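You operate a simulated robot arm through the tools that you are given. There is no shell and no other tool.

You run a simulated robot arm. Do the job below in one go: nothing can be reset, and whatever is moved stays where it is left.

Task
Stack the little brown sack on the other and send the small pallet to stop 1.
Fine: stack while the chain drive is still locked off; then free the yellow lock tab, switch on, press the green button.

The check looks at the end state, three seconds after you hand in, the way a careful person would. Anything else that was tipped, shoved, dropped, spilled or broken makes it a failure.

Robot
A 6-joint arm with a two-finger parallel gripper, fixed in place. Base frame: the origin is on the floor under the middle of its stand, x ahead of it, y to its left, z up. Readings come in m, rad, newtons and seconds.
It reaches about 0.882 m from its shoulder. Its first joint turns from -1.152 to 1.152 rad. Payload 2.9 kg.
Tool frame: the origin (TCP) lies between the finger pads and is the grasp point; the fingertips stand 0.03 m ahead of it; z points along the fingers, y is the line along which they close. Largest opening 0.11 m; finger width 0.02, thickness 0.01; the body of the gripper, 0.048 by 0.112 m, starts 0.055 m behind the TCP.
Orientation is that of the tool frame in the base frame, as a unit quaternion [w, x, y, z]. With the fingers straight down and closing along the base's y, the tool's x points along the base's -x, its y along +y and its z along -z.

Tools
- The arm moves only by the tool jog_arm. Its argument "deltas" is one flat list of numbers, 7 for each row, row after row: the turn, a rotation vector about the base's x, y, z in rad, then the shift along the base's x, y, z in mm, then the opening, from 0 (shut) to 1 (fully open). In form: [wx, wy, wz, tx, ty, tz, gripper, wx, wy, wz, tx, ty, tz, gripper, ...]. A call has 1 to 20 rows; each row shifts and turns the commanded pose from where the row before left it. Rows are played at 5 a second. More than 0.05 m and 0.15 rad between two rows, or a gripper value outside its range, and nothing of the call is played. Where a pose cannot be reached the arm comes as near as it can. A force on the tool above 40 N (or 10 N above the force at the start of the call, whichever is more), or a blocked arm, ends the call early, and 0.2 s more pass. Each finger travels about 0.108 m/s and halts on what it meets, pressing with about 25 N; the grip force reading is that of the motor and also rises with nothing between the fingers. The clock runs only during rows and for 0.2 s after the last one: add rows that do not move to give the fingers time. The reply holds the time, the measured pose of the TCP, the force on the tool along the base axes, the opening and the grip force, in the units named above and with some noise, with the torque about the TCP (base axes, N m) and any sound that the robot's microphone picked up.
- Cameras (640 x 400 px; columns grow to the right, rows downward): "scene" is fixed at [0.0563, 0.4358, 1.3561]; the picture's right is [-0.87, -0.49, 0.00], its down [-0.39, 0.71, -0.59] and it looks along [0.28, -0.51, -0.81] (base axes); focal length 244 px, centre (320, 200). "wrist" rides on the gripper at [0.072, 0.017, -0.103] in the tool frame; the picture's right is [-0.23, 0.97, 0.00], its down [-0.76, -0.18, -0.62] and it looks along [-0.61, -0.14, 0.78] (tool axes); focal length 222 px, centre (320, 200). There is no depth. A picture from a camera that has moved, and an enlarged one, comes with that camera's place and axes in the base frame and with its lens.
- get_image(camera): a new picture of that camera. It takes no simulated time.
- close_up(camera, box): a new picture of the part [left, top, right, bottom] of that camera's present view, enlarged. It takes no simulated time.
- hand_in(): hands the job in; it is judged then, once.

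Nothing tells you positions but the pictures and the camera data. Unless the task says otherwise, let go and move clear before handing in.

The tools are called by a JSON object that holds its "method" and its "body". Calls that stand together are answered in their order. jog_arm: Moves the arm, as the interface text tells. Its arguments: {"type":"object","properties":{"deltas":{"type":"array","items":{"type":"number"}}},"required":["deltas"]} The other tools are called the same way: get_image (camera) takes a picture; close_up (camera, box) takes an enlarged picture of a part of a camera's view; hand_in () hands the job in.

At the start:

```text
clock: 0.0
position: [0.384, 0.0388, 1.0426]
tcp_rot: [0.001, 0.0, 1.0, 0.0]
contact_force: [-0.3, -0.2, -0.3]
torque: [0.02, 0.02, 0.01]
grip_width: 0.1102
gripper_force: 0.1
```

scene: 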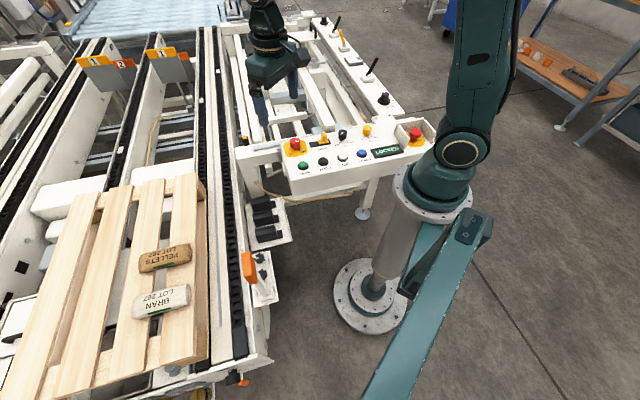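
wrist: 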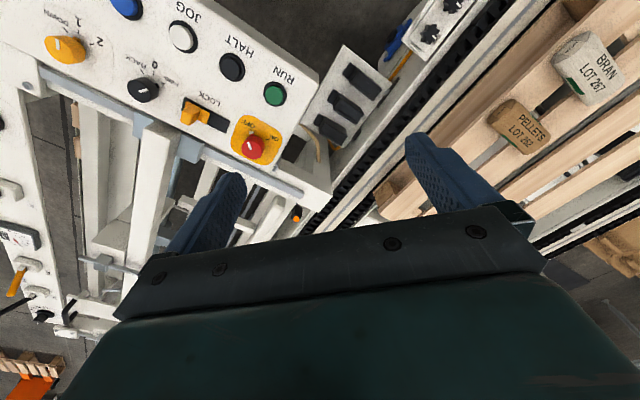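

I see a pallet on a chain conveyor with two small sacks (brown "PELLETS", white "BRAN"), and a control panel with a yellow lock tab, a red/yellow switch, and a green RUN button. First I'll look closer at everything before moving.

{"method": "close_up", "body": {"camera": "scene", "box": [230, 100, 440, 230]}}

{"method": "close_up", "body": {"camera": "scene", "box": [80, 200, 280, 325]}}

{"method": "close_up", "body": {"camera": "wrist", "box": [0, 0, 340, 212]}}

{"method": "close_up", "body": {"camera": "wrist", "box": [400, 0, 640, 150]}}

{"method": "close_up", "body": {"camera": "scene", "box": [0, 0, 320, 200]}}

{"method": "close_up", "body": {"camera": "scene", "box": [0, 200, 320, 400]}}

```text
3.05 times, centred on (335, 165) of scene
camera zoom: at [0.0563, 0.4358, 1.3561], right [-0.87, -0.49, 0.0], down [-0.39, 0.71, -0.59], along [0.28, -0.51, -0.81], focal length 744 px, centre (274, 307)
```

zoom: 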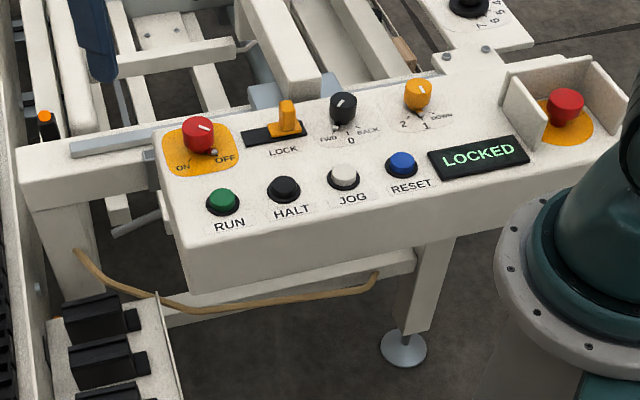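

```text
3.20 times, centred on (180, 262) of scene
camera zoom: at [0.0563, 0.4358, 1.3561], right [-0.87, -0.49, 0.0], down [-0.39, 0.71, -0.59], along [0.28, -0.51, -0.81], focal length 781 px, centre (768, 0)
```

zoom: 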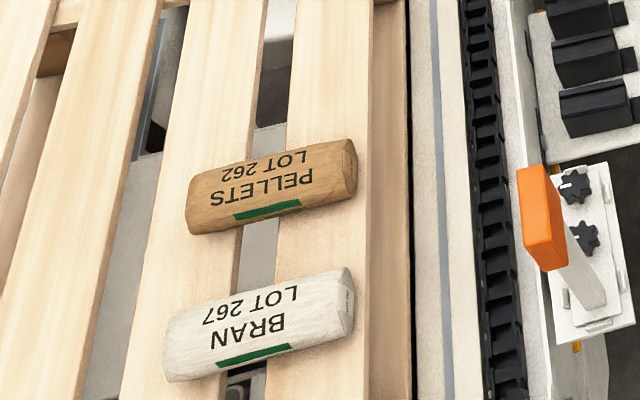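

```text
1.88 times, centred on (170, 106) of wrist
camera zoom: at [0.3104, 0.0555, 1.1472], right [0.23, 0.97, 0.0], down [0.76, -0.18, 0.62], along [0.61, -0.14, -0.78], focal length 418 px, centre (602, 377)
```

zoom: 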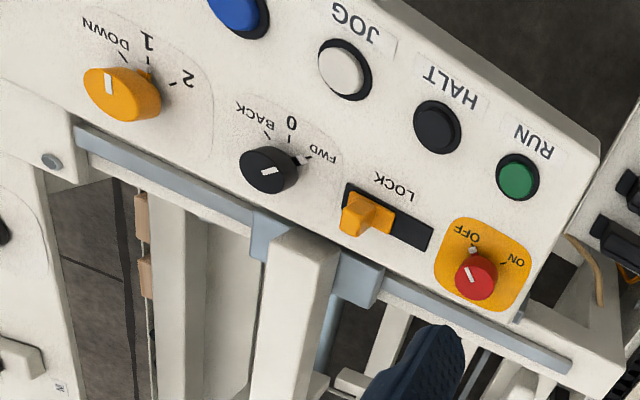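

```text
2.67 times, centred on (520, 75) of wrist
camera zoom: at [0.3104, 0.0555, 1.1472], right [0.23, 0.97, 0.0], down [0.76, -0.18, 0.62], along [0.61, -0.14, -0.78], focal length 592 px, centre (-213, 533)
```

zoom: 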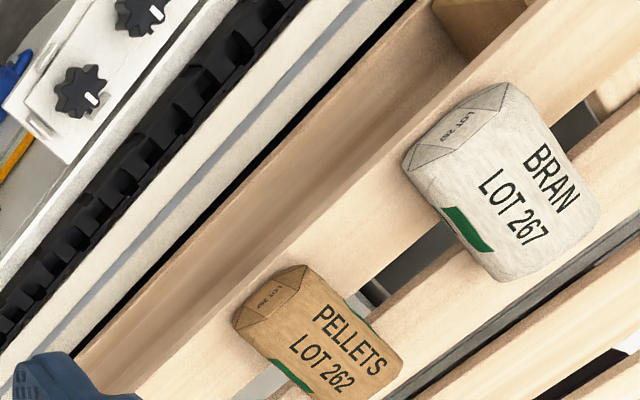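

```text
2.00 times, centred on (160, 100) of scene
camera zoom: at [0.0563, 0.4358, 1.3561], right [-0.87, -0.49, 0.0], down [-0.39, 0.71, -0.59], along [0.28, -0.51, -0.81], focal length 488 px, centre (640, 400)
```

zoom: 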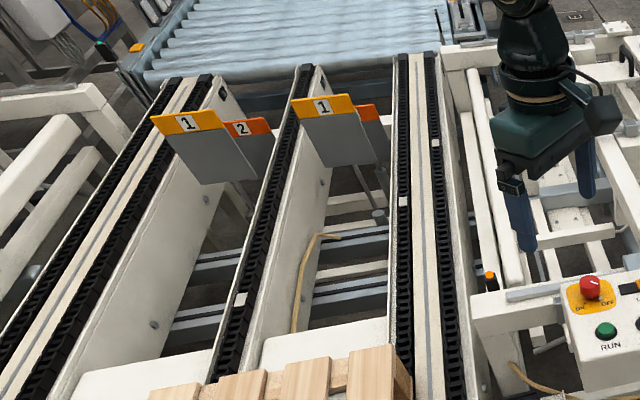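

```text
2.00 times, centred on (160, 300) of scene
camera zoom: at [0.0563, 0.4358, 1.3561], right [-0.87, -0.49, 0.0], down [-0.39, 0.71, -0.59], along [0.28, -0.51, -0.81], focal length 488 px, centre (640, 0)
```

zoom: 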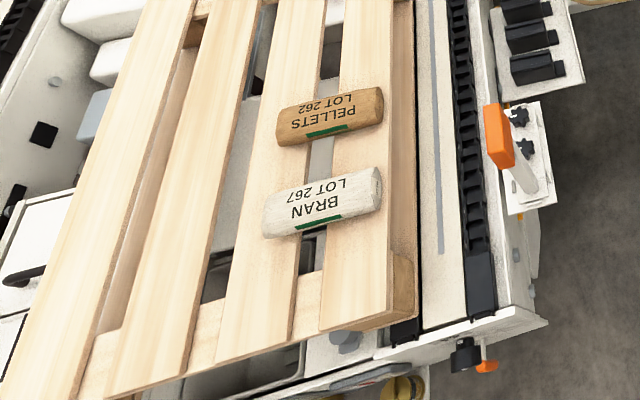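

The panel has a stop selector (2/1/DOWN), a direction knob (FWD/0/BACK), a red ON/OFF rotary switch, a slide lock tab and RUN. I'll enlarge these to read their current settings.

{"method": "close_up", "body": {"camera": "wrist", "box": [20, 10, 120, 72]}}

{"method": "close_up", "body": {"camera": "wrist", "box": [110, 60, 210, 122]}}

{"method": "close_up", "body": {"camera": "wrist", "box": [170, 70, 300, 170]}}

{"method": "close_up", "body": {"camera": "scene", "box": [280, 120, 390, 190]}}

{"method": "close_up", "body": {"camera": "scene", "box": [60, 30, 210, 120]}}

{"method": "close_up", "body": {"camera": "scene", "box": [230, 180, 300, 390]}}

{"method": "close_up", "body": {"camera": "scene", "box": [310, 0, 430, 120]}}

{"method": "close_up", "body": {"camera": "wrist", "box": [270, 0, 480, 140]}}

```text
6.40 times, centred on (70, 41) of wrist
camera zoom: at [0.3104, 0.0555, 1.1472], right [0.23, 0.97, 0.0], down [0.76, -0.18, 0.62], along [0.61, -0.14, -0.78], focal length 1422 px, centre (1920, 1218)
```

zoom: 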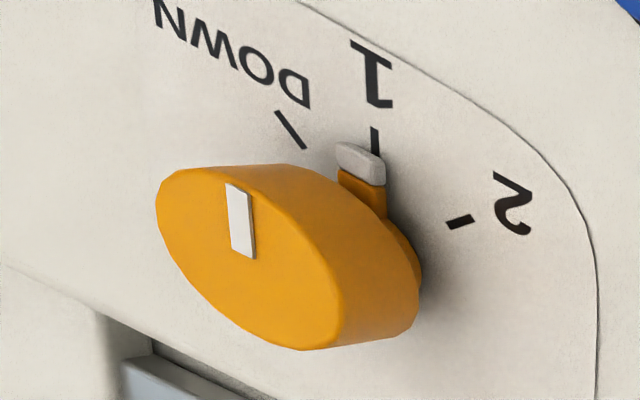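

```text
6.40 times, centred on (160, 91) of wrist
camera zoom: at [0.3104, 0.0555, 1.1472], right [0.23, 0.97, 0.0], down [0.76, -0.18, 0.62], along [0.61, -0.14, -0.78], focal length 1422 px, centre (1344, 898)
```

zoom: 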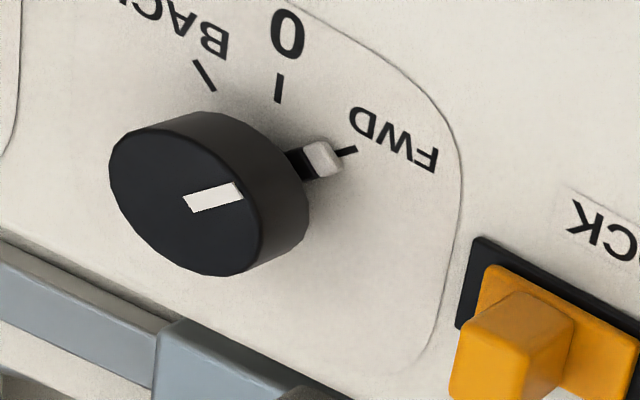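

```text
4.00 times, centred on (235, 120) of wrist
camera zoom: at [0.3104, 0.0555, 1.1472], right [0.23, 0.97, 0.0], down [0.76, -0.18, 0.62], along [0.61, -0.14, -0.78], focal length 888 px, centre (660, 520)
```

zoom: 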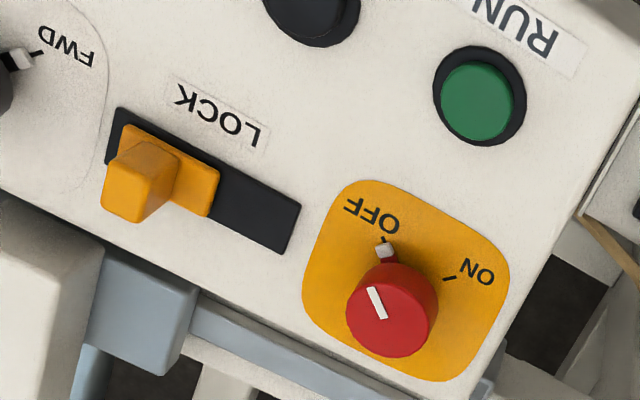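

```text
5.71 times, centred on (335, 155) of scene
camera zoom: at [0.0563, 0.4358, 1.3561], right [-0.87, -0.49, 0.0], down [-0.39, 0.71, -0.59], along [0.28, -0.51, -0.81], focal length 1395 px, centre (234, 457)
```

zoom: 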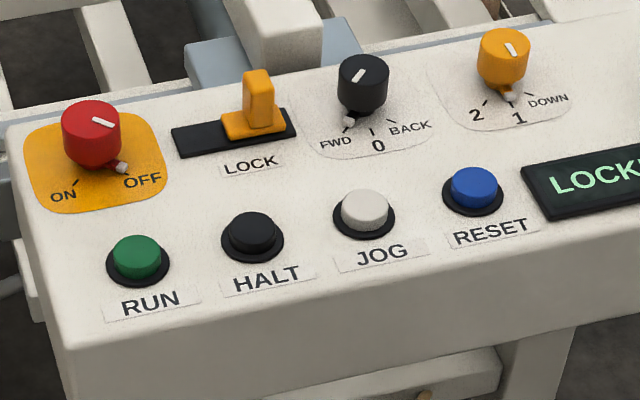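

```text
4.27 times, centred on (135, 75) of scene
camera zoom: at [0.0563, 0.4358, 1.3561], right [-0.87, -0.49, 0.0], down [-0.39, 0.71, -0.59], along [0.28, -0.51, -0.81], focal length 1042 px, centre (1109, 733)
```

zoom: 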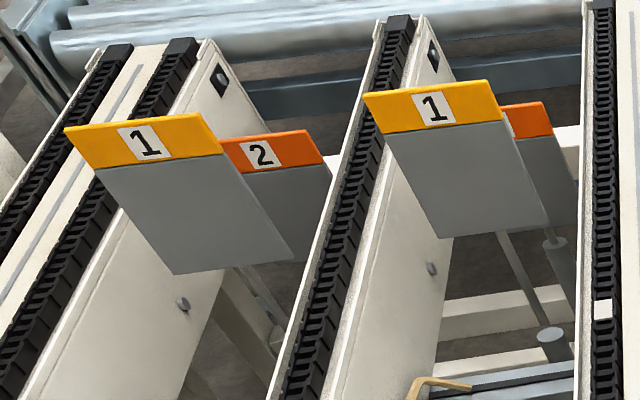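

```text
1.90 times, centred on (265, 285) of scene
camera zoom: at [0.0563, 0.4358, 1.3561], right [-0.87, -0.49, 0.0], down [-0.39, 0.71, -0.59], along [0.28, -0.51, -0.81], focal length 465 px, centre (425, 38)
```

zoom: 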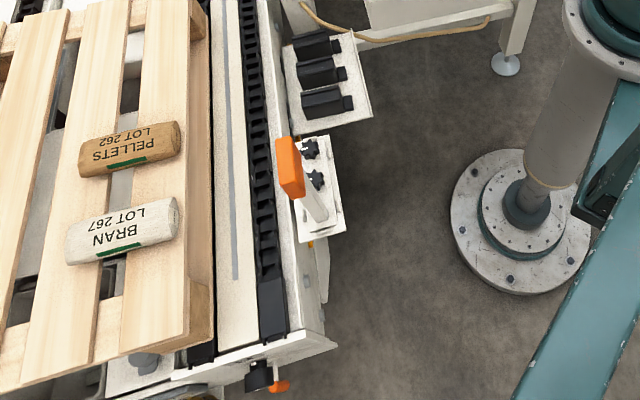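

```text
3.33 times, centred on (370, 60) of scene
camera zoom: at [0.0563, 0.4358, 1.3561], right [-0.87, -0.49, 0.0], down [-0.39, 0.71, -0.59], along [0.28, -0.51, -0.81], focal length 814 px, centre (153, 667)
```

zoom: 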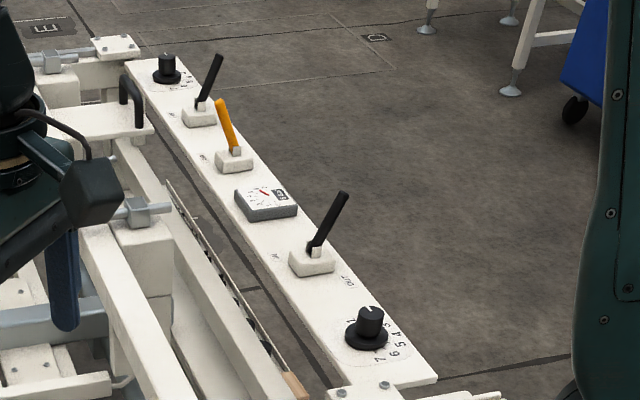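

```text
2.86 times, centred on (375, 70) of wrist
camera zoom: at [0.3104, 0.0555, 1.1472], right [0.23, 0.97, 0.0], down [0.76, -0.18, 0.62], along [0.61, -0.14, -0.78], focal length 635 px, centre (163, 571)
```

zoom: 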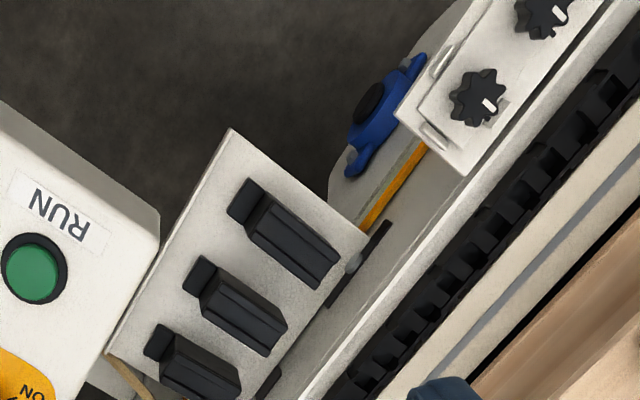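

Current settings: stop selector on 1, direction FWD, lock tab in the locked (right) end, switch OFF. The brown sack is near (0.566, 0.415, 0.70) and the white one near (0.48, 0.50, 0.70), both turned about 45°. I'll move above the brown sack, well clear, and look.

{"method": "jog_arm", "body": {"deltas": [0, 0, 0.0633, 15.2, 31.4, -12, 1, 0, 0, 0.0633, 15.2, 31.4, -12, 1, 0, 0, 0.0633, 15.2, 31.4, -12, 1, 0, 0, 0.0633, 15.2, 31.4, -12, 1, 0, 0, 0.0633, 15.2, 31.4, -12, 1, 0, 0, 0.0633, 15.2, 31.4, -12, 1, 0, 0, 0.0633, 15.2, 31.4, -12, 1, 0, 0, 0.0633, 15.2, 31.4, -12, 1, 0, 0, 0.0633, 15.2, 31.4, -12, 1, 0, 0, 0.0633, 15.2, 31.4, -12, 1, 0, 0, 0.0633, 15.2, 31.4, -12, 1, 0, 0, 0.0633, 15.2, 31.4, -12, 1, 0, 0, 0, 0, 0, 0, 1, 0, 0, 0, 0, 0, 0, 1]}}

{"method": "get_image", "body": {"camera": "wrist"}}

{"method": "get_image", "body": {"camera": "scene"}}

```text
clock: 3.0
position: [0.5547, 0.3965, 0.8992]
tcp_rot: [0.0, -0.371, 0.929, 0.0]
contact_force: [0.3, 0.0, 0.6]
torque: [0.02, -0.02, 0.0]
grip_width: 0.1099
gripper_force: 0.0
out of reach, approached as far as the arm can: row 12
```

```text
taken
camera wrist: at [0.489, 0.3593, 1.0036], right [-0.51, 0.86, 0.0], down [0.67, 0.4, 0.62], along [0.54, 0.32, -0.78], focal length 222 px, centre (320, 200)
```

wrist: 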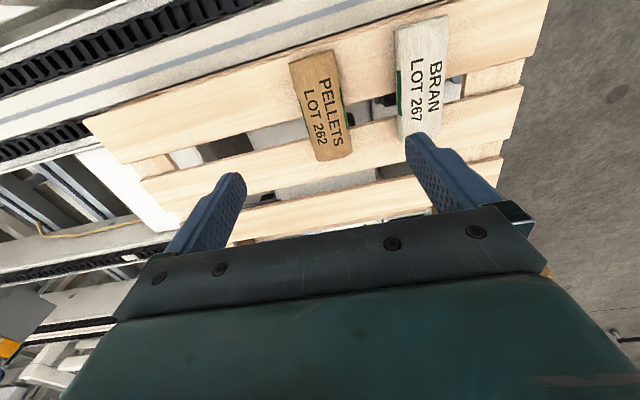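

```text
taken
```

scene: 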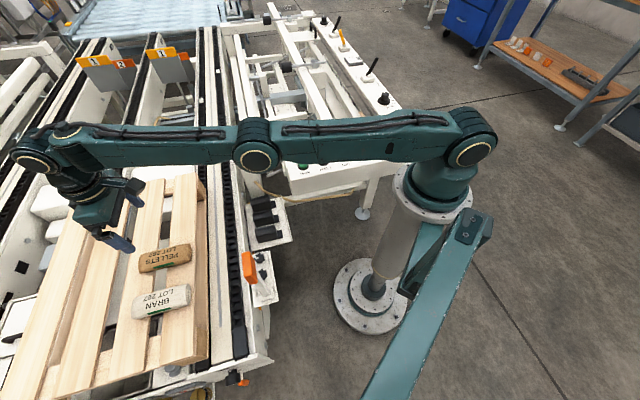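

The arm is at the reach limit for this height, with the brown sack nearly under the gripper; lower down I should have more reach. I'll measure the sacks more precisely from here.

{"method": "close_up", "body": {"camera": "wrist", "box": [260, 0, 480, 175]}}

{"method": "close_up", "body": {"camera": "scene", "box": [120, 230, 210, 330]}}

{"method": "close_up", "body": {"camera": "wrist", "box": [0, 0, 640, 260]}}

```text
2.29 times, centred on (370, 88) of wrist
camera zoom: at [0.489, 0.3593, 1.0036], right [-0.51, 0.86, 0.0], down [0.67, 0.4, 0.62], along [0.54, 0.32, -0.78], focal length 508 px, centre (206, 457)
```

zoom: 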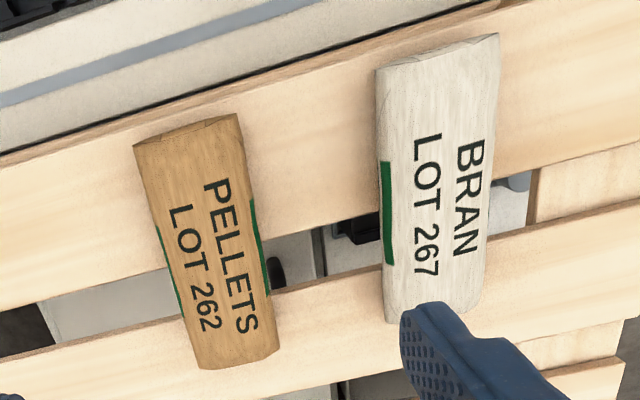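

```text
4.00 times, centred on (165, 280) of scene
camera zoom: at [0.0563, 0.4358, 1.3561], right [-0.87, -0.49, 0.0], down [-0.39, 0.71, -0.59], along [0.28, -0.51, -0.81], focal length 977 px, centre (940, -120)
```

zoom: 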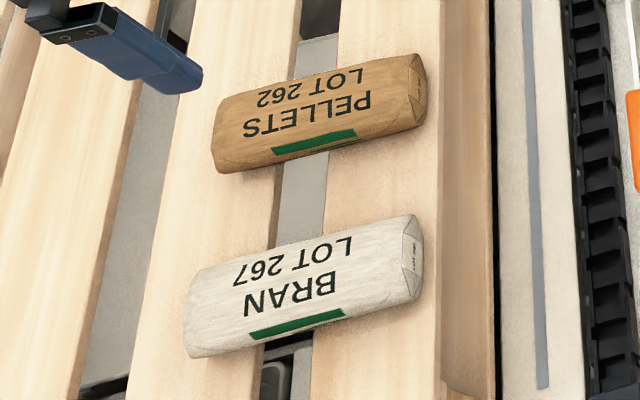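

```text
1.00 times, centred on (320, 130) of wrist (not enlarged: the box is as wide or as high as the picture)
camera zoom: at [0.489, 0.3593, 1.0036], right [-0.51, 0.86, 0.0], down [0.67, 0.4, 0.62], along [0.54, 0.32, -0.78], focal length 222 px, centre (320, 270)
```

zoom: 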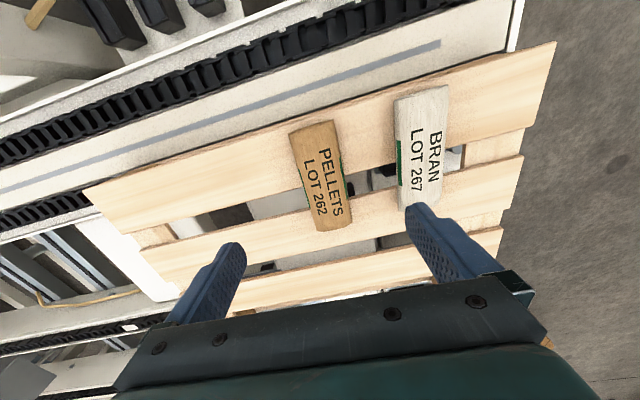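

Sacks measured: brown centre ≈ (0.567, 0.412), top z ≈ 0.716; white centre ≈ (0.481, 0.498), top z ≈ 0.722; pallet deck z ≈ 0.681; both sacks' long axes at about 45°. I'll go down part way and check where the arm really is.

{"method": "jog_arm", "body": {"deltas": [0, 0, 0, 0, 0, -20, 1, 0, 0, 0, 0, 0, -20, 1, 0, 0, 0, 0, 0, -20, 1, 0, 0, 0, 0, 0, -20, 1, 0, 0, 0, 0, 0, -20, 1, 0, 0, 0, 0, 0, 0, 1]}}

{"method": "get_image", "body": {"camera": "wrist"}}

{"method": "close_up", "body": {"camera": "scene", "box": [80, 200, 280, 325]}}

```text
clock: 4.4
position: [0.5526, 0.3949, 0.7981]
tcp_rot: [0.0, -0.371, 0.929, 0.0]
contact_force: [0.4, 0.2, 0.1]
torque: [0.01, -0.04, -0.02]
grip_width: 0.1102
gripper_force: 0.0
out of reach, approached as far as the arm can: row 5
```

```text
taken
camera wrist: at [0.4891, 0.3562, 0.9029], right [-0.51, 0.86, 0.0], down [0.67, 0.4, 0.62], along [0.54, 0.32, -0.78], focal length 222 px, centre (320, 200)
```

wrist: 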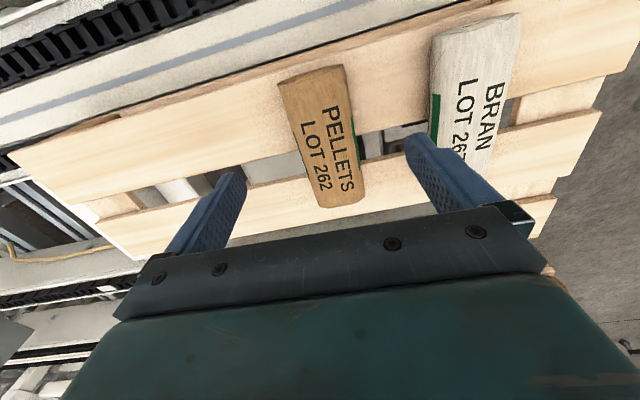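

```text
3.20 times, centred on (180, 262) of scene
camera zoom: at [0.0563, 0.4358, 1.3561], right [-0.87, -0.49, 0.0], down [-0.39, 0.71, -0.59], along [0.28, -0.51, -0.81], focal length 781 px, centre (768, 0)
```

zoom: 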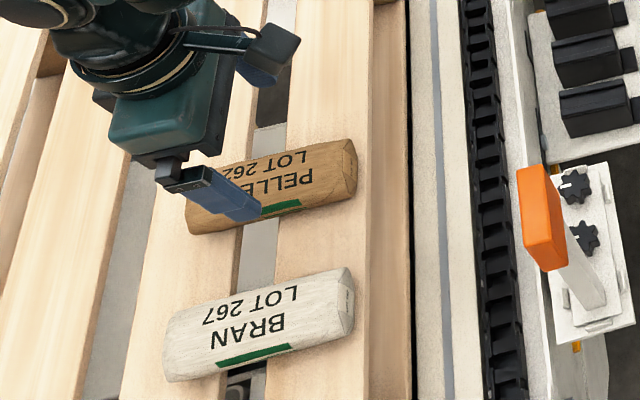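

The straight-down pose runs out of reach at about 0.68 m radius, while the brown sack sits at 0.70 m. I'll lean the fingers outward about 0.25 rad (about the closing axis), correct the yaw slightly and centre over the brown sack at the current height.

{"method": "jog_arm", "body": {"deltas": [0.05, -0.05, 0.008, 0, 0, 2, 1, 0.05, -0.05, 0.008, 0, 0, 0, 1, 0.05, -0.05, 0.008, 4, 5, 0, 1, 0.03, -0.03, 0.002, 4, 5, 0, 1, 0, 0, 0, 3, 4.5, 0, 1, 0, 0, 0, 0, 0, 0, 1, 0, 0, 0, 0, 0, 0, 1]}}

{"method": "get_image", "body": {"camera": "wrist"}}

{"method": "close_up", "body": {"camera": "scene", "box": [80, 200, 280, 325]}}

```text
clock: 6.0
position: [0.5638, 0.4092, 0.8009]
tcp_rot: [0.117, -0.38, 0.916, 0.049]
contact_force: [-0.5, -0.2, -0.2]
torque: [0.01, -0.02, 0.01]
grip_width: 0.1101
gripper_force: 0.0
```

```text
taken
camera wrist: at [0.4837, 0.3523, 0.8834], right [-0.53, 0.84, 0.06], down [0.54, 0.28, 0.79], along [0.65, 0.46, -0.6], focal length 222 px, centre (320, 200)
```

wrist: 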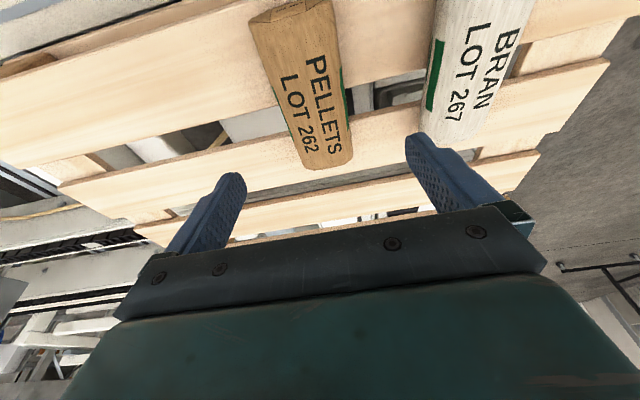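

```text
3.20 times, centred on (180, 262) of scene
camera zoom: at [0.0563, 0.4358, 1.3561], right [-0.87, -0.49, 0.0], down [-0.39, 0.71, -0.59], along [0.28, -0.51, -0.81], focal length 781 px, centre (768, 0)
```

zoom: 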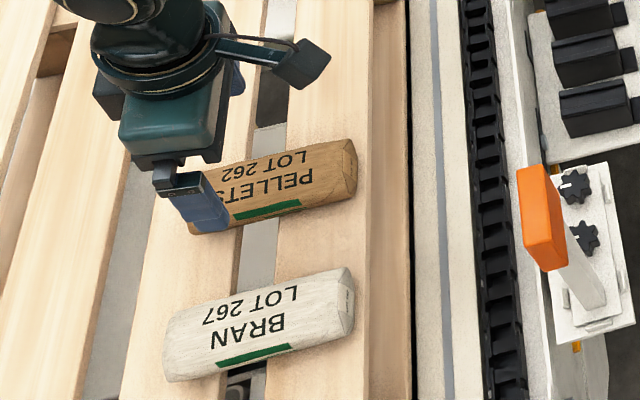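

The gripper is now centred over the brown sack, with its closing axis across the short side. I'll descend to about 0.74 and look.

{"method": "jog_arm", "body": {"deltas": [0, 0, 0, 0, 0, -15, 1, 0, 0, 0, 0, 0, -15, 1, 0, 0, 0, 0, 0, -15, 1, 0, 0, 0, 0, 0, -10, 1, 0, 0, 0, 0, 0, -5, 1, 0, 0, 0, 0, 0, 0, 1]}}

{"method": "get_image", "body": {"camera": "wrist"}}

{"method": "close_up", "body": {"camera": "scene", "box": [110, 210, 220, 280]}}

```text
clock: 7.4
position: [0.5631, 0.4088, 0.7411]
tcp_rot: [0.117, -0.382, 0.916, 0.049]
contact_force: [-0.3, 0.0, 0.1]
torque: [-0.03, -0.01, 0.0]
grip_width: 0.1098
gripper_force: 0.1
```

```text
taken
camera wrist: at [0.4833, 0.3525, 0.8231], right [-0.53, 0.84, 0.06], down [0.54, 0.28, 0.79], along [0.65, 0.46, -0.6], focal length 222 px, centre (320, 200)
```

wrist: 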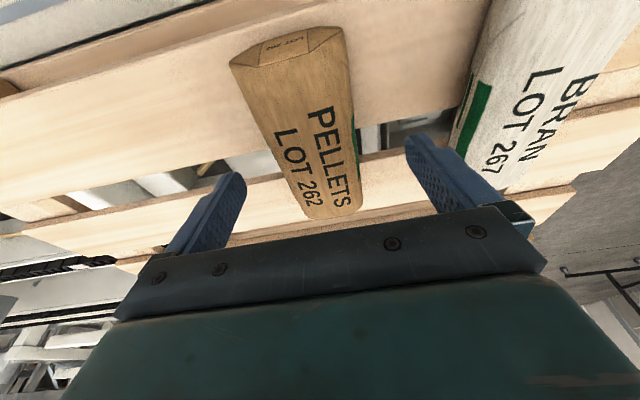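

```text
5.71 times, centred on (165, 245) of scene
camera zoom: at [0.0563, 0.4358, 1.3561], right [-0.87, -0.49, 0.0], down [-0.39, 0.71, -0.59], along [0.28, -0.51, -0.81], focal length 1395 px, centre (1206, -57)
```

zoom: 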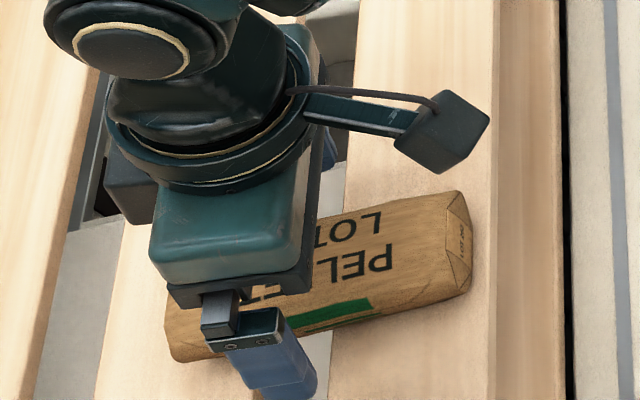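

The fingers straddle the sack evenly, tips about 0.71. I'll go down another 22 mm (tips just above the deck at about 0.688), check, then close.

{"method": "jog_arm", "body": {"deltas": [0, 0, 0, 0, 0, -8, 1, 0, 0, 0, 0, 0, -7, 1, 0, 0, 0, 0, 0, -5, 1, 0, 0, 0, 0, 0, -2, 1, 0, 0, 0, 0, 0, 0, 1]}}

{"method": "get_image", "body": {"camera": "wrist"}}

{"method": "close_up", "body": {"camera": "scene", "box": [110, 210, 220, 280]}}

```text
clock: 8.6
position: [0.5636, 0.4096, 0.7186]
tcp_rot: [0.116, -0.38, 0.916, 0.049]
contact_force: [-0.1, 0.2, 0.0]
torque: [0.0, 0.01, 0.01]
grip_width: 0.1101
gripper_force: 0.1
```

```text
taken
camera wrist: at [0.4836, 0.3531, 0.8009], right [-0.53, 0.84, 0.06], down [0.54, 0.28, 0.79], along [0.65, 0.46, -0.6], focal length 222 px, centre (320, 200)
```

wrist: 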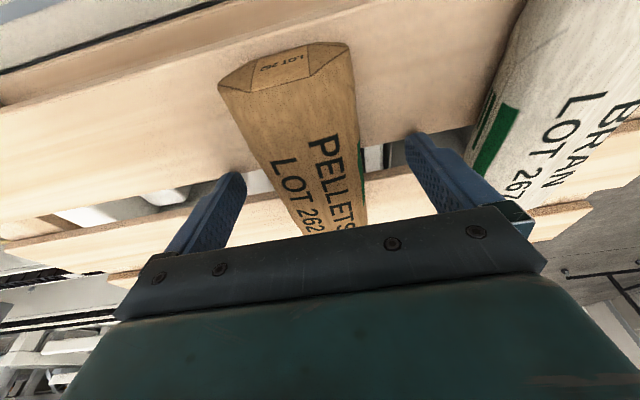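

```text
5.71 times, centred on (165, 245) of scene
camera zoom: at [0.0563, 0.4358, 1.3561], right [-0.87, -0.49, 0.0], down [-0.39, 0.71, -0.59], along [0.28, -0.51, -0.81], focal length 1395 px, centre (1206, -57)
```

zoom: 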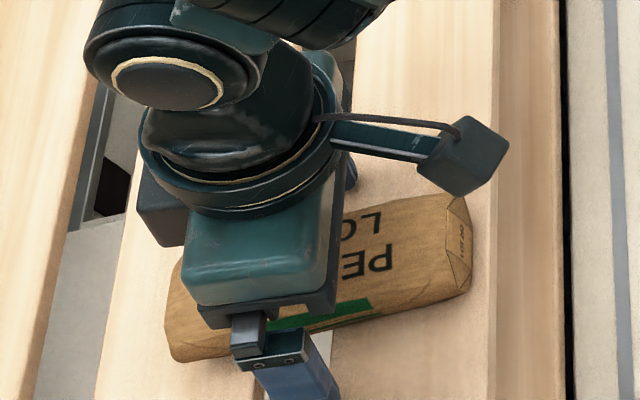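

Everything straddles cleanly with no contact force. Now I'll close the gripper on the brown sack.

{"method": "jog_arm", "body": {"deltas": [0, 0, 0, 0, 0, 0, 0.7, 0, 0, 0, 0, 0, 0, 0.5, 0, 0, 0, 0, 0, 0, 0.3, 0, 0, 0, 0, 0, 0, 0.1, 0, 0, 0, 0, 0, 0, 0, 0, 0, 0, 0, 0, 0, 0]}}

{"method": "get_image", "body": {"camera": "wrist"}}

{"method": "close_up", "body": {"camera": "scene", "box": [110, 210, 220, 280]}}

```text
clock: 10.0
position: [0.564, 0.4105, 0.7188]
tcp_rot: [0.117, -0.381, 0.916, 0.049]
contact_force: [-0.6, -1.2, -0.3]
torque: [-0.03, -0.04, -0.04]
grip_width: 0.0548
gripper_force: 24.9
```

```text
taken
camera wrist: at [0.4836, 0.353, 0.8011], right [-0.53, 0.84, 0.06], down [0.54, 0.28, 0.79], along [0.65, 0.46, -0.6], focal length 222 px, centre (320, 200)
```

wrist: 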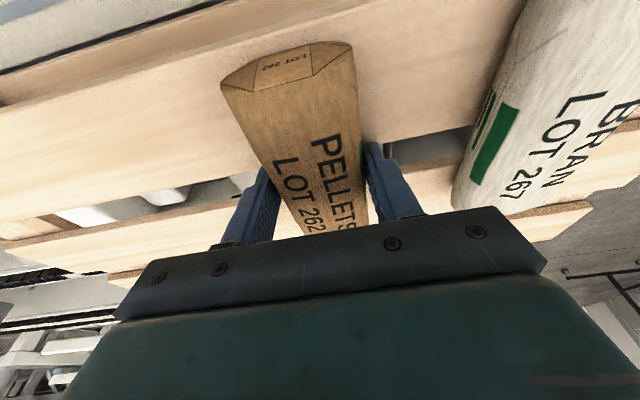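

```text
5.71 times, centred on (165, 245) of scene
camera zoom: at [0.0563, 0.4357, 1.3561], right [-0.87, -0.49, 0.0], down [-0.39, 0.71, -0.59], along [0.28, -0.51, -0.81], focal length 1395 px, centre (1206, -57)
```

zoom: 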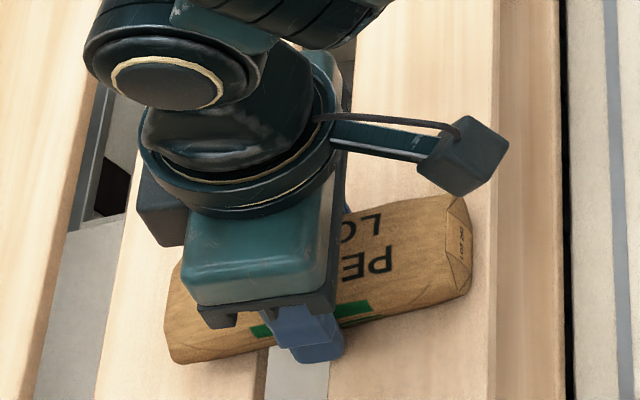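

Gripped at 55 mm width with 25 N. I'll lift gently by 60 mm and check that the sack hangs level.

{"method": "jog_arm", "body": {"deltas": [0, 0, 0, 0, 0, 4, 0, 0, 0, 0, 0, 0, 8, 0, 0, 0, 0, 0, 0, 12, 0, 0, 0, 0, 0, 0, 12, 0, 0, 0, 0, 0, 0, 12, 0, 0, 0, 0, 0, 0, 8, 0, 0, 0, 0, 0, 0, 4, 0, 0, 0, 0, 0, 0, 0, 0]}}

{"method": "get_image", "body": {"camera": "wrist"}}

{"method": "close_up", "body": {"camera": "scene", "box": [90, 200, 230, 330]}}

```text
clock: 11.8
position: [0.5633, 0.4075, 0.7799]
tcp_rot: [0.116, -0.381, 0.916, 0.049]
contact_force: [0.5, 0.4, -0.1]
torque: [-0.02, 0.03, 0.0]
grip_width: 0.0001
gripper_force: 25.0
```

```text
taken
camera wrist: at [0.4832, 0.3516, 0.8621], right [-0.53, 0.84, 0.06], down [0.54, 0.28, 0.79], along [0.65, 0.46, -0.61], focal length 222 px, centre (320, 200)
```

wrist: 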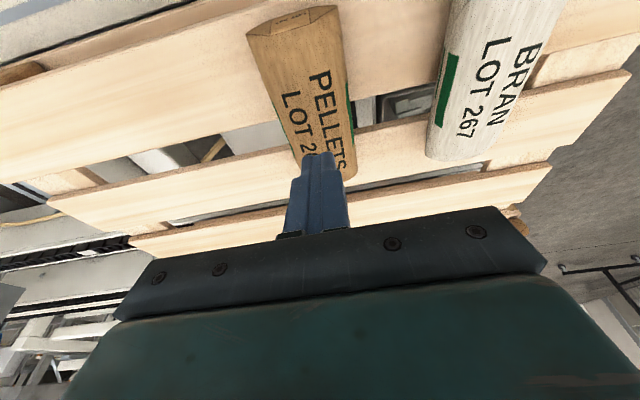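

```text
3.08 times, centred on (160, 265) of scene
camera zoom: at [0.0563, 0.4358, 1.3561], right [-0.87, -0.49, 0.0], down [-0.39, 0.71, -0.59], along [0.28, -0.51, -0.81], focal length 751 px, centre (812, 0)
```

zoom: 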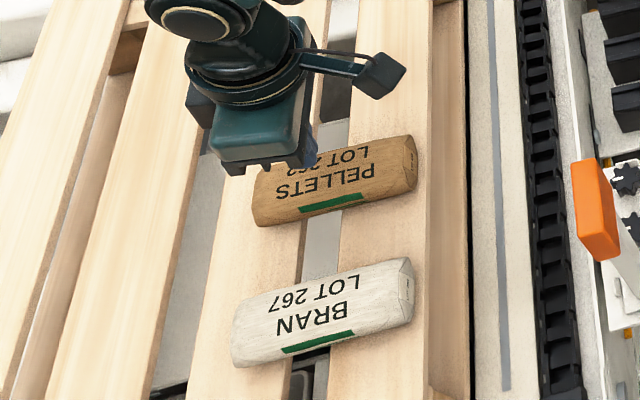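

The fingers slipped off and the sack stayed in place on the pallet, so the grip was too high on its rounded sides. I'll measure the deck and sack heights more carefully before trying again.

{"method": "close_up", "body": {"camera": "wrist", "box": [400, 0, 640, 110]}}

{"method": "close_up", "body": {"camera": "scene", "box": [60, 280, 250, 399]}}

{"method": "close_up", "body": {"camera": "wrist", "box": [230, 0, 400, 106]}}

{"method": "close_up", "body": {"camera": "scene", "box": [120, 230, 210, 286]}}

{"method": "close_up", "body": {"camera": "wrist", "box": [0, 0, 300, 187]}}

```text
2.67 times, centred on (520, 55) of wrist
camera zoom: at [0.4832, 0.3516, 0.8621], right [-0.53, 0.84, 0.06], down [0.54, 0.28, 0.79], along [0.65, 0.46, -0.61], focal length 592 px, centre (-213, 587)
```

zoom: 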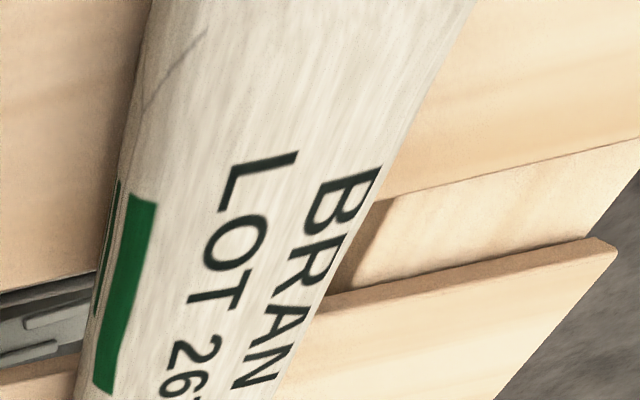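

```text
3.36 times, centred on (155, 340) of scene
camera zoom: at [0.0563, 0.4358, 1.3561], right [-0.87, -0.49, 0.0], down [-0.39, 0.71, -0.59], along [0.28, -0.51, -0.81], focal length 821 px, centre (875, -269)
```

zoom: 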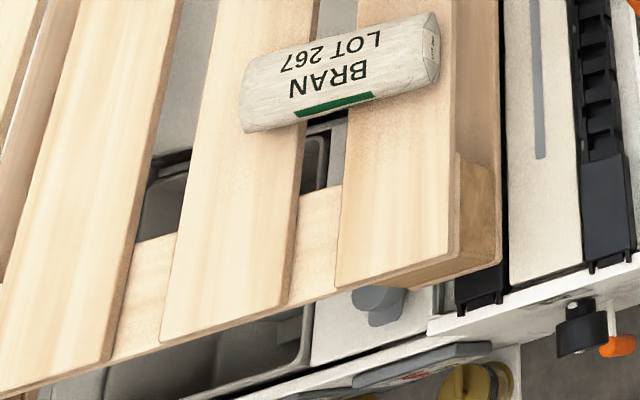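

```text
3.76 times, centred on (315, 53) of wrist
camera zoom: at [0.4832, 0.3516, 0.8621], right [-0.53, 0.84, 0.06], down [0.54, 0.28, 0.79], along [0.65, 0.46, -0.61], focal length 836 px, centre (339, 753)
```

zoom: 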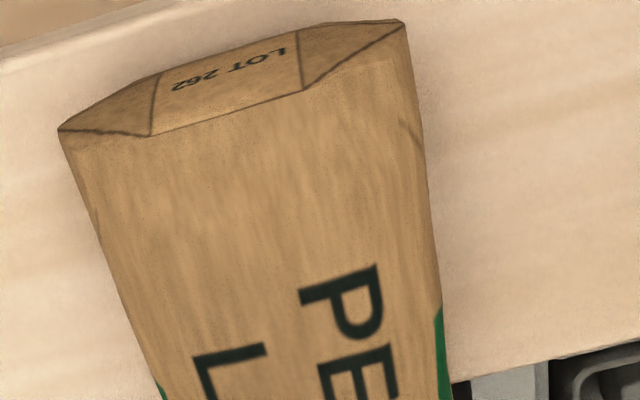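

```text
7.11 times, centred on (165, 258) of scene
camera zoom: at [0.0563, 0.4358, 1.3561], right [-0.87, -0.49, 0.0], down [-0.39, 0.71, -0.59], along [0.28, -0.51, -0.81], focal length 1736 px, centre (1422, -212)
```

zoom: 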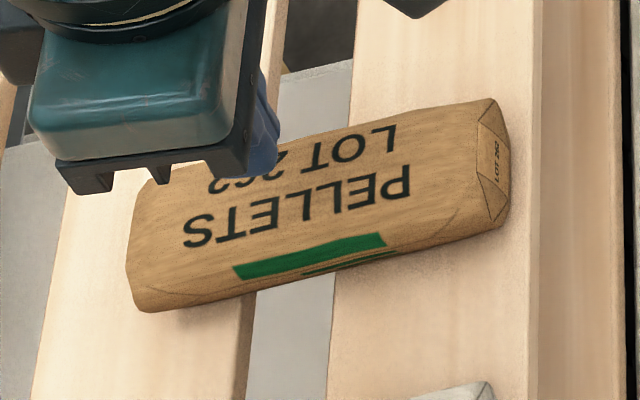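

```text
2.13 times, centred on (150, 94) of wrist
camera zoom: at [0.4832, 0.3516, 0.8621], right [-0.53, 0.84, 0.06], down [0.54, 0.28, 0.79], along [0.65, 0.46, -0.61], focal length 474 px, centre (683, 427)
```

zoom: 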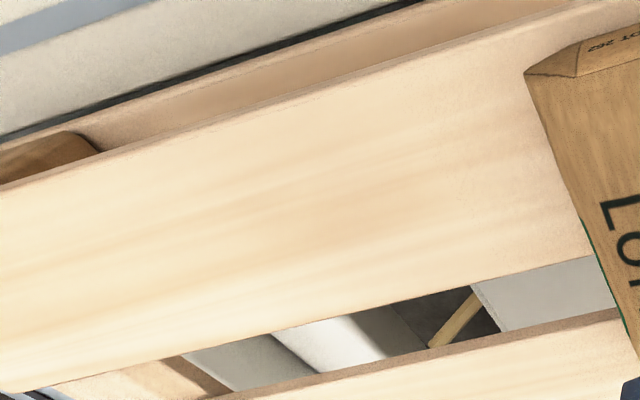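

The sack's cross-section is a pillow, widest at mid-height (~0.699). I'll open the gripper here, above everything, and look at the finger shape to see how low the pads really need to go.

{"method": "jog_arm", "body": {"deltas": [0, 0, 0, 0, 0, 0, 0.3, 0, 0, 0, 0, 0, 0, 0.7, 0, 0, 0, 0, 0, 0, 1, 0, 0, 0, 0, 0, 0, 1, 0, 0, 0, 0, 0, 0, 1]}}

{"method": "close_up", "body": {"camera": "wrist", "box": [150, 110, 300, 260]}}

{"method": "close_up", "body": {"camera": "wrist", "box": [380, 110, 540, 260]}}

{"method": "close_up", "body": {"camera": "scene", "box": [120, 210, 210, 286]}}

{"method": "get_image", "body": {"camera": "wrist"}}

```text
clock: 13.0
position: [0.563, 0.409, 0.7787]
tcp_rot: [0.117, -0.38, 0.916, 0.049]
contact_force: [0.0, -0.1, 0.5]
torque: [0.0, -0.02, -0.02]
grip_width: 0.1098
gripper_force: 0.0
```

```text
2.67 times, centred on (225, 185) of wrist
camera zoom: at [0.4833, 0.3517, 0.8621], right [-0.53, 0.84, 0.06], down [0.54, 0.28, 0.79], along [0.65, 0.46, -0.6], focal length 592 px, centre (573, 240)
```

zoom: 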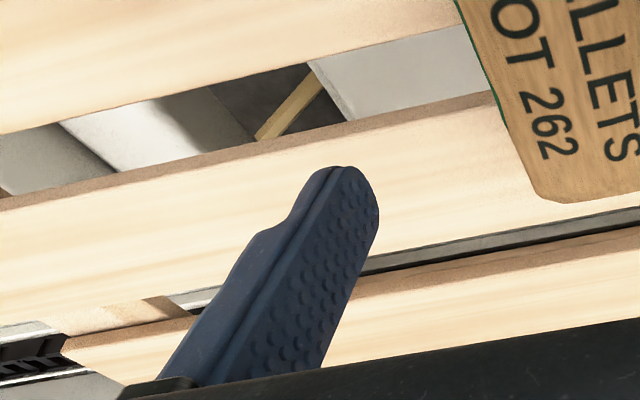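

```text
2.67 times, centred on (460, 185) of wrist
camera zoom: at [0.4833, 0.3517, 0.8621], right [-0.53, 0.84, 0.06], down [0.54, 0.28, 0.79], along [0.65, 0.46, -0.6], focal length 592 px, centre (-53, 240)
```

zoom: 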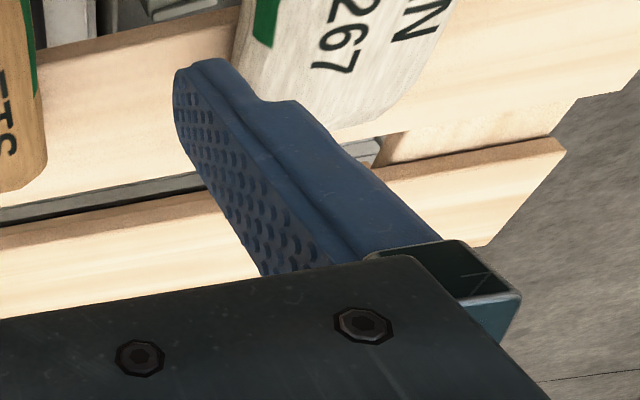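

```text
5.26 times, centred on (165, 248) of scene
camera zoom: at [0.0563, 0.4358, 1.3561], right [-0.87, -0.49, 0.0], down [-0.39, 0.71, -0.59], along [0.28, -0.51, -0.81], focal length 1285 px, centre (1136, -53)
```

zoom: 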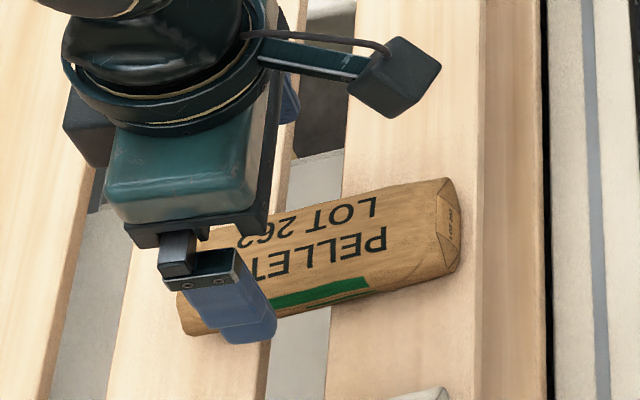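

```text
taken
camera wrist: at [0.4833, 0.3517, 0.8621], right [-0.53, 0.84, 0.06], down [0.54, 0.28, 0.79], along [0.65, 0.46, -0.6], focal length 222 px, centre (320, 200)
```

wrist: 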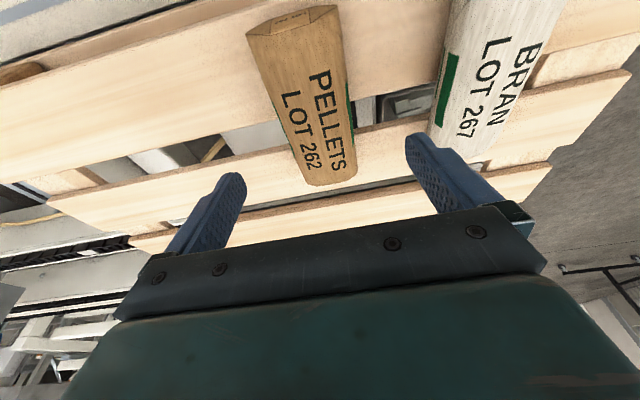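

The pads run right to the tips, and my height estimates carry a few mm of error, so I'll go back down and feel for the lowest safe height in small steps before closing again.

{"method": "jog_arm", "body": {"deltas": [0, 0, 0, 0.5, 1.5, -15, 1, 0, 0, 0, 0.5, 1.5, -15, 1, 0, 0, 0, 0, 0, -15, 1, 0, 0, 0, 0, 0, -10, 1, 0, 0, 0, 0, 0, -6, 1, 0, 0, 0, 0, 0, -2, 1, 0, 0, 0, 0, 0, 0, 1]}}

{"method": "get_image", "body": {"camera": "wrist"}}

{"method": "close_up", "body": {"camera": "scene", "box": [120, 210, 210, 286]}}

```text
clock: 14.6
position: [0.5652, 0.4124, 0.7178]
tcp_rot: [0.117, -0.38, 0.916, 0.049]
contact_force: [-1.9, -1.1, 5.2]
torque: [-0.27, -0.14, -0.11]
grip_width: 0.1095
gripper_force: 0.0
```

```text
taken
camera wrist: at [0.4852, 0.3555, 0.8001], right [-0.53, 0.84, 0.06], down [0.54, 0.28, 0.8], along [0.65, 0.46, -0.6], focal length 222 px, centre (320, 200)
```

wrist: 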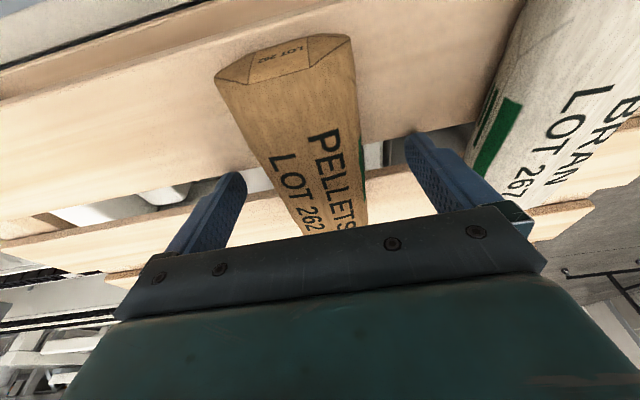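

```text
5.26 times, centred on (165, 248) of scene
camera zoom: at [0.0562, 0.4357, 1.3562], right [-0.87, -0.49, 0.0], down [-0.39, 0.71, -0.59], along [0.28, -0.51, -0.81], focal length 1285 px, centre (1136, -53)
```

zoom: 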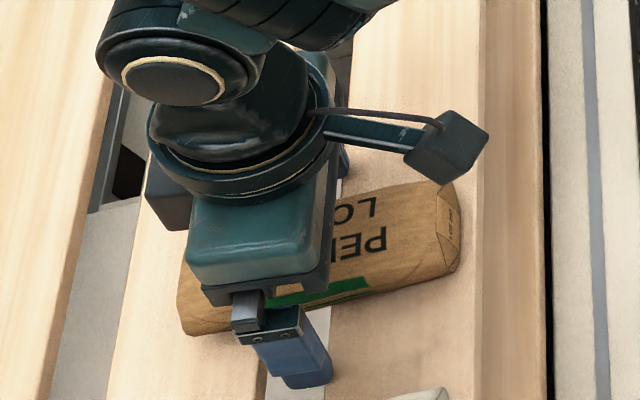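

The 5 N reading shows a fingertip just touching the deck, so the deck is at z ≈ 0.686 and the fingers were already as low as possible. I'll back off 2 mm, close, and lift by only 2 mm while reading the forces.

{"method": "jog_arm", "body": {"deltas": [0, 0, 0, -1, -1, 2, 1, 0, 0, 0, 0, 0, 0, 0.7, 0, 0, 0, 0, 0, 0, 0.5, 0, 0, 0, 0, 0, 0, 0.4, 0, 0, 0, 0, 0, 0, 0.2, 0, 0, 0, 0, 0, 0, 0, 0, 0, 0, 0, 0, 0, 0, 0, 0, 0, 0, 0, 0, 0]}}

{"method": "jog_arm", "body": {"deltas": [0, 0, 0, 0, 0, 1, 0, 0, 0, 0, 0, 0, 1, 0, 0, 0, 0, 0, 0, 0, 0]}}

{"method": "get_image", "body": {"camera": "wrist"}}

{"method": "close_up", "body": {"camera": "scene", "box": [120, 210, 210, 286]}}

```text
clock: 16.4
position: [0.564, 0.4099, 0.7189]
tcp_rot: [0.116, -0.381, 0.916, 0.049]
contact_force: [-1.0, 0.7, 0.3]
torque: [-0.03, 0.0, 0.01]
grip_width: 0.0548
gripper_force: 24.7
```

```text
clock: 17.2
position: [0.5649, 0.4116, 0.7209]
tcp_rot: [0.117, -0.381, 0.916, 0.05]
contact_force: [-0.6, -0.1, -1.8]
torque: [0.03, 0.05, -0.01]
grip_width: 0.055
gripper_force: 25.1
```

```text
taken
camera wrist: at [0.4841, 0.3541, 0.803], right [-0.53, 0.84, 0.06], down [0.54, 0.28, 0.79], along [0.65, 0.46, -0.6], focal length 222 px, centre (320, 200)
```

wrist: 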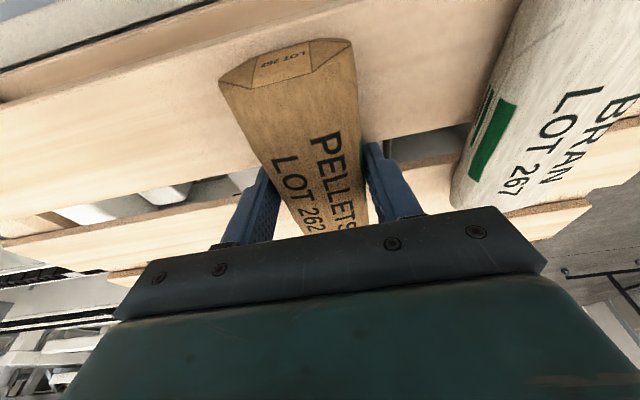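

```text
5.26 times, centred on (165, 248) of scene
camera zoom: at [0.0564, 0.4358, 1.3561], right [-0.87, -0.49, 0.0], down [-0.39, 0.71, -0.59], along [0.28, -0.51, -0.81], focal length 1285 px, centre (1136, -53)
```

zoom: 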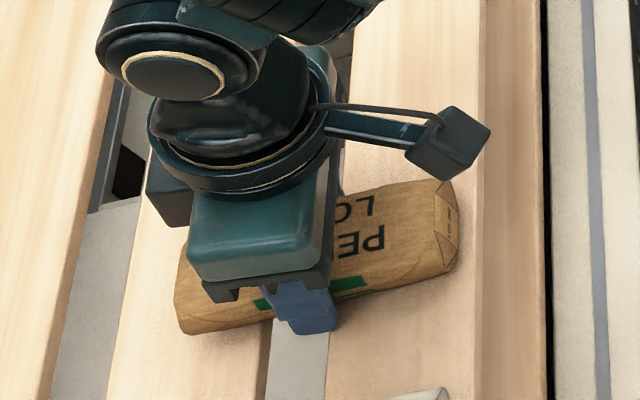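

The load reads 1.8 N and the sack is moving with the fingers. I'll keep lifting in small slow steps and watch the load.

{"method": "jog_arm", "body": {"deltas": [0, 0, 0, 0, 0, 1, 0, 0, 0, 0, 0, 0, 1, 0, 0, 0, 0, 0, 0, 1, 0, 0, 0, 0, 0, 0, 0, 0]}}

{"method": "close_up", "body": {"camera": "scene", "box": [120, 210, 210, 286]}}

{"method": "get_image", "body": {"camera": "wrist"}}

```text
clock: 18.2
position: [0.5629, 0.41, 0.723]
tcp_rot: [0.116, -0.38, 0.916, 0.049]
contact_force: [-0.4, -0.4, -1.5]
torque: [0.02, 0.01, -0.02]
grip_width: 0.0547
gripper_force: 25.4
```

```text
5.26 times, centred on (165, 248) of scene
camera zoom: at [0.0564, 0.4358, 1.3561], right [-0.87, -0.49, 0.0], down [-0.39, 0.71, -0.59], along [0.28, -0.51, -0.81], focal length 1285 px, centre (1136, -53)
```

zoom: 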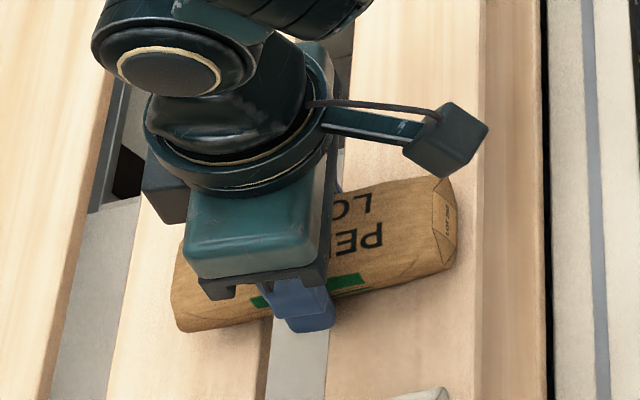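

```text
taken
camera wrist: at [0.4836, 0.3539, 0.8064], right [-0.53, 0.84, 0.06], down [0.54, 0.28, 0.79], along [0.65, 0.46, -0.6], focal length 222 px, centre (320, 200)
```

wrist: 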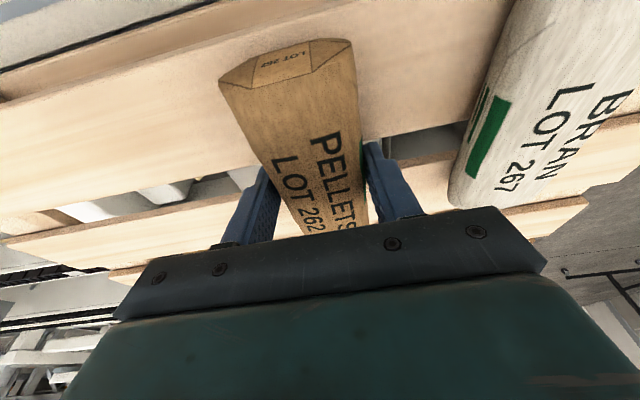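

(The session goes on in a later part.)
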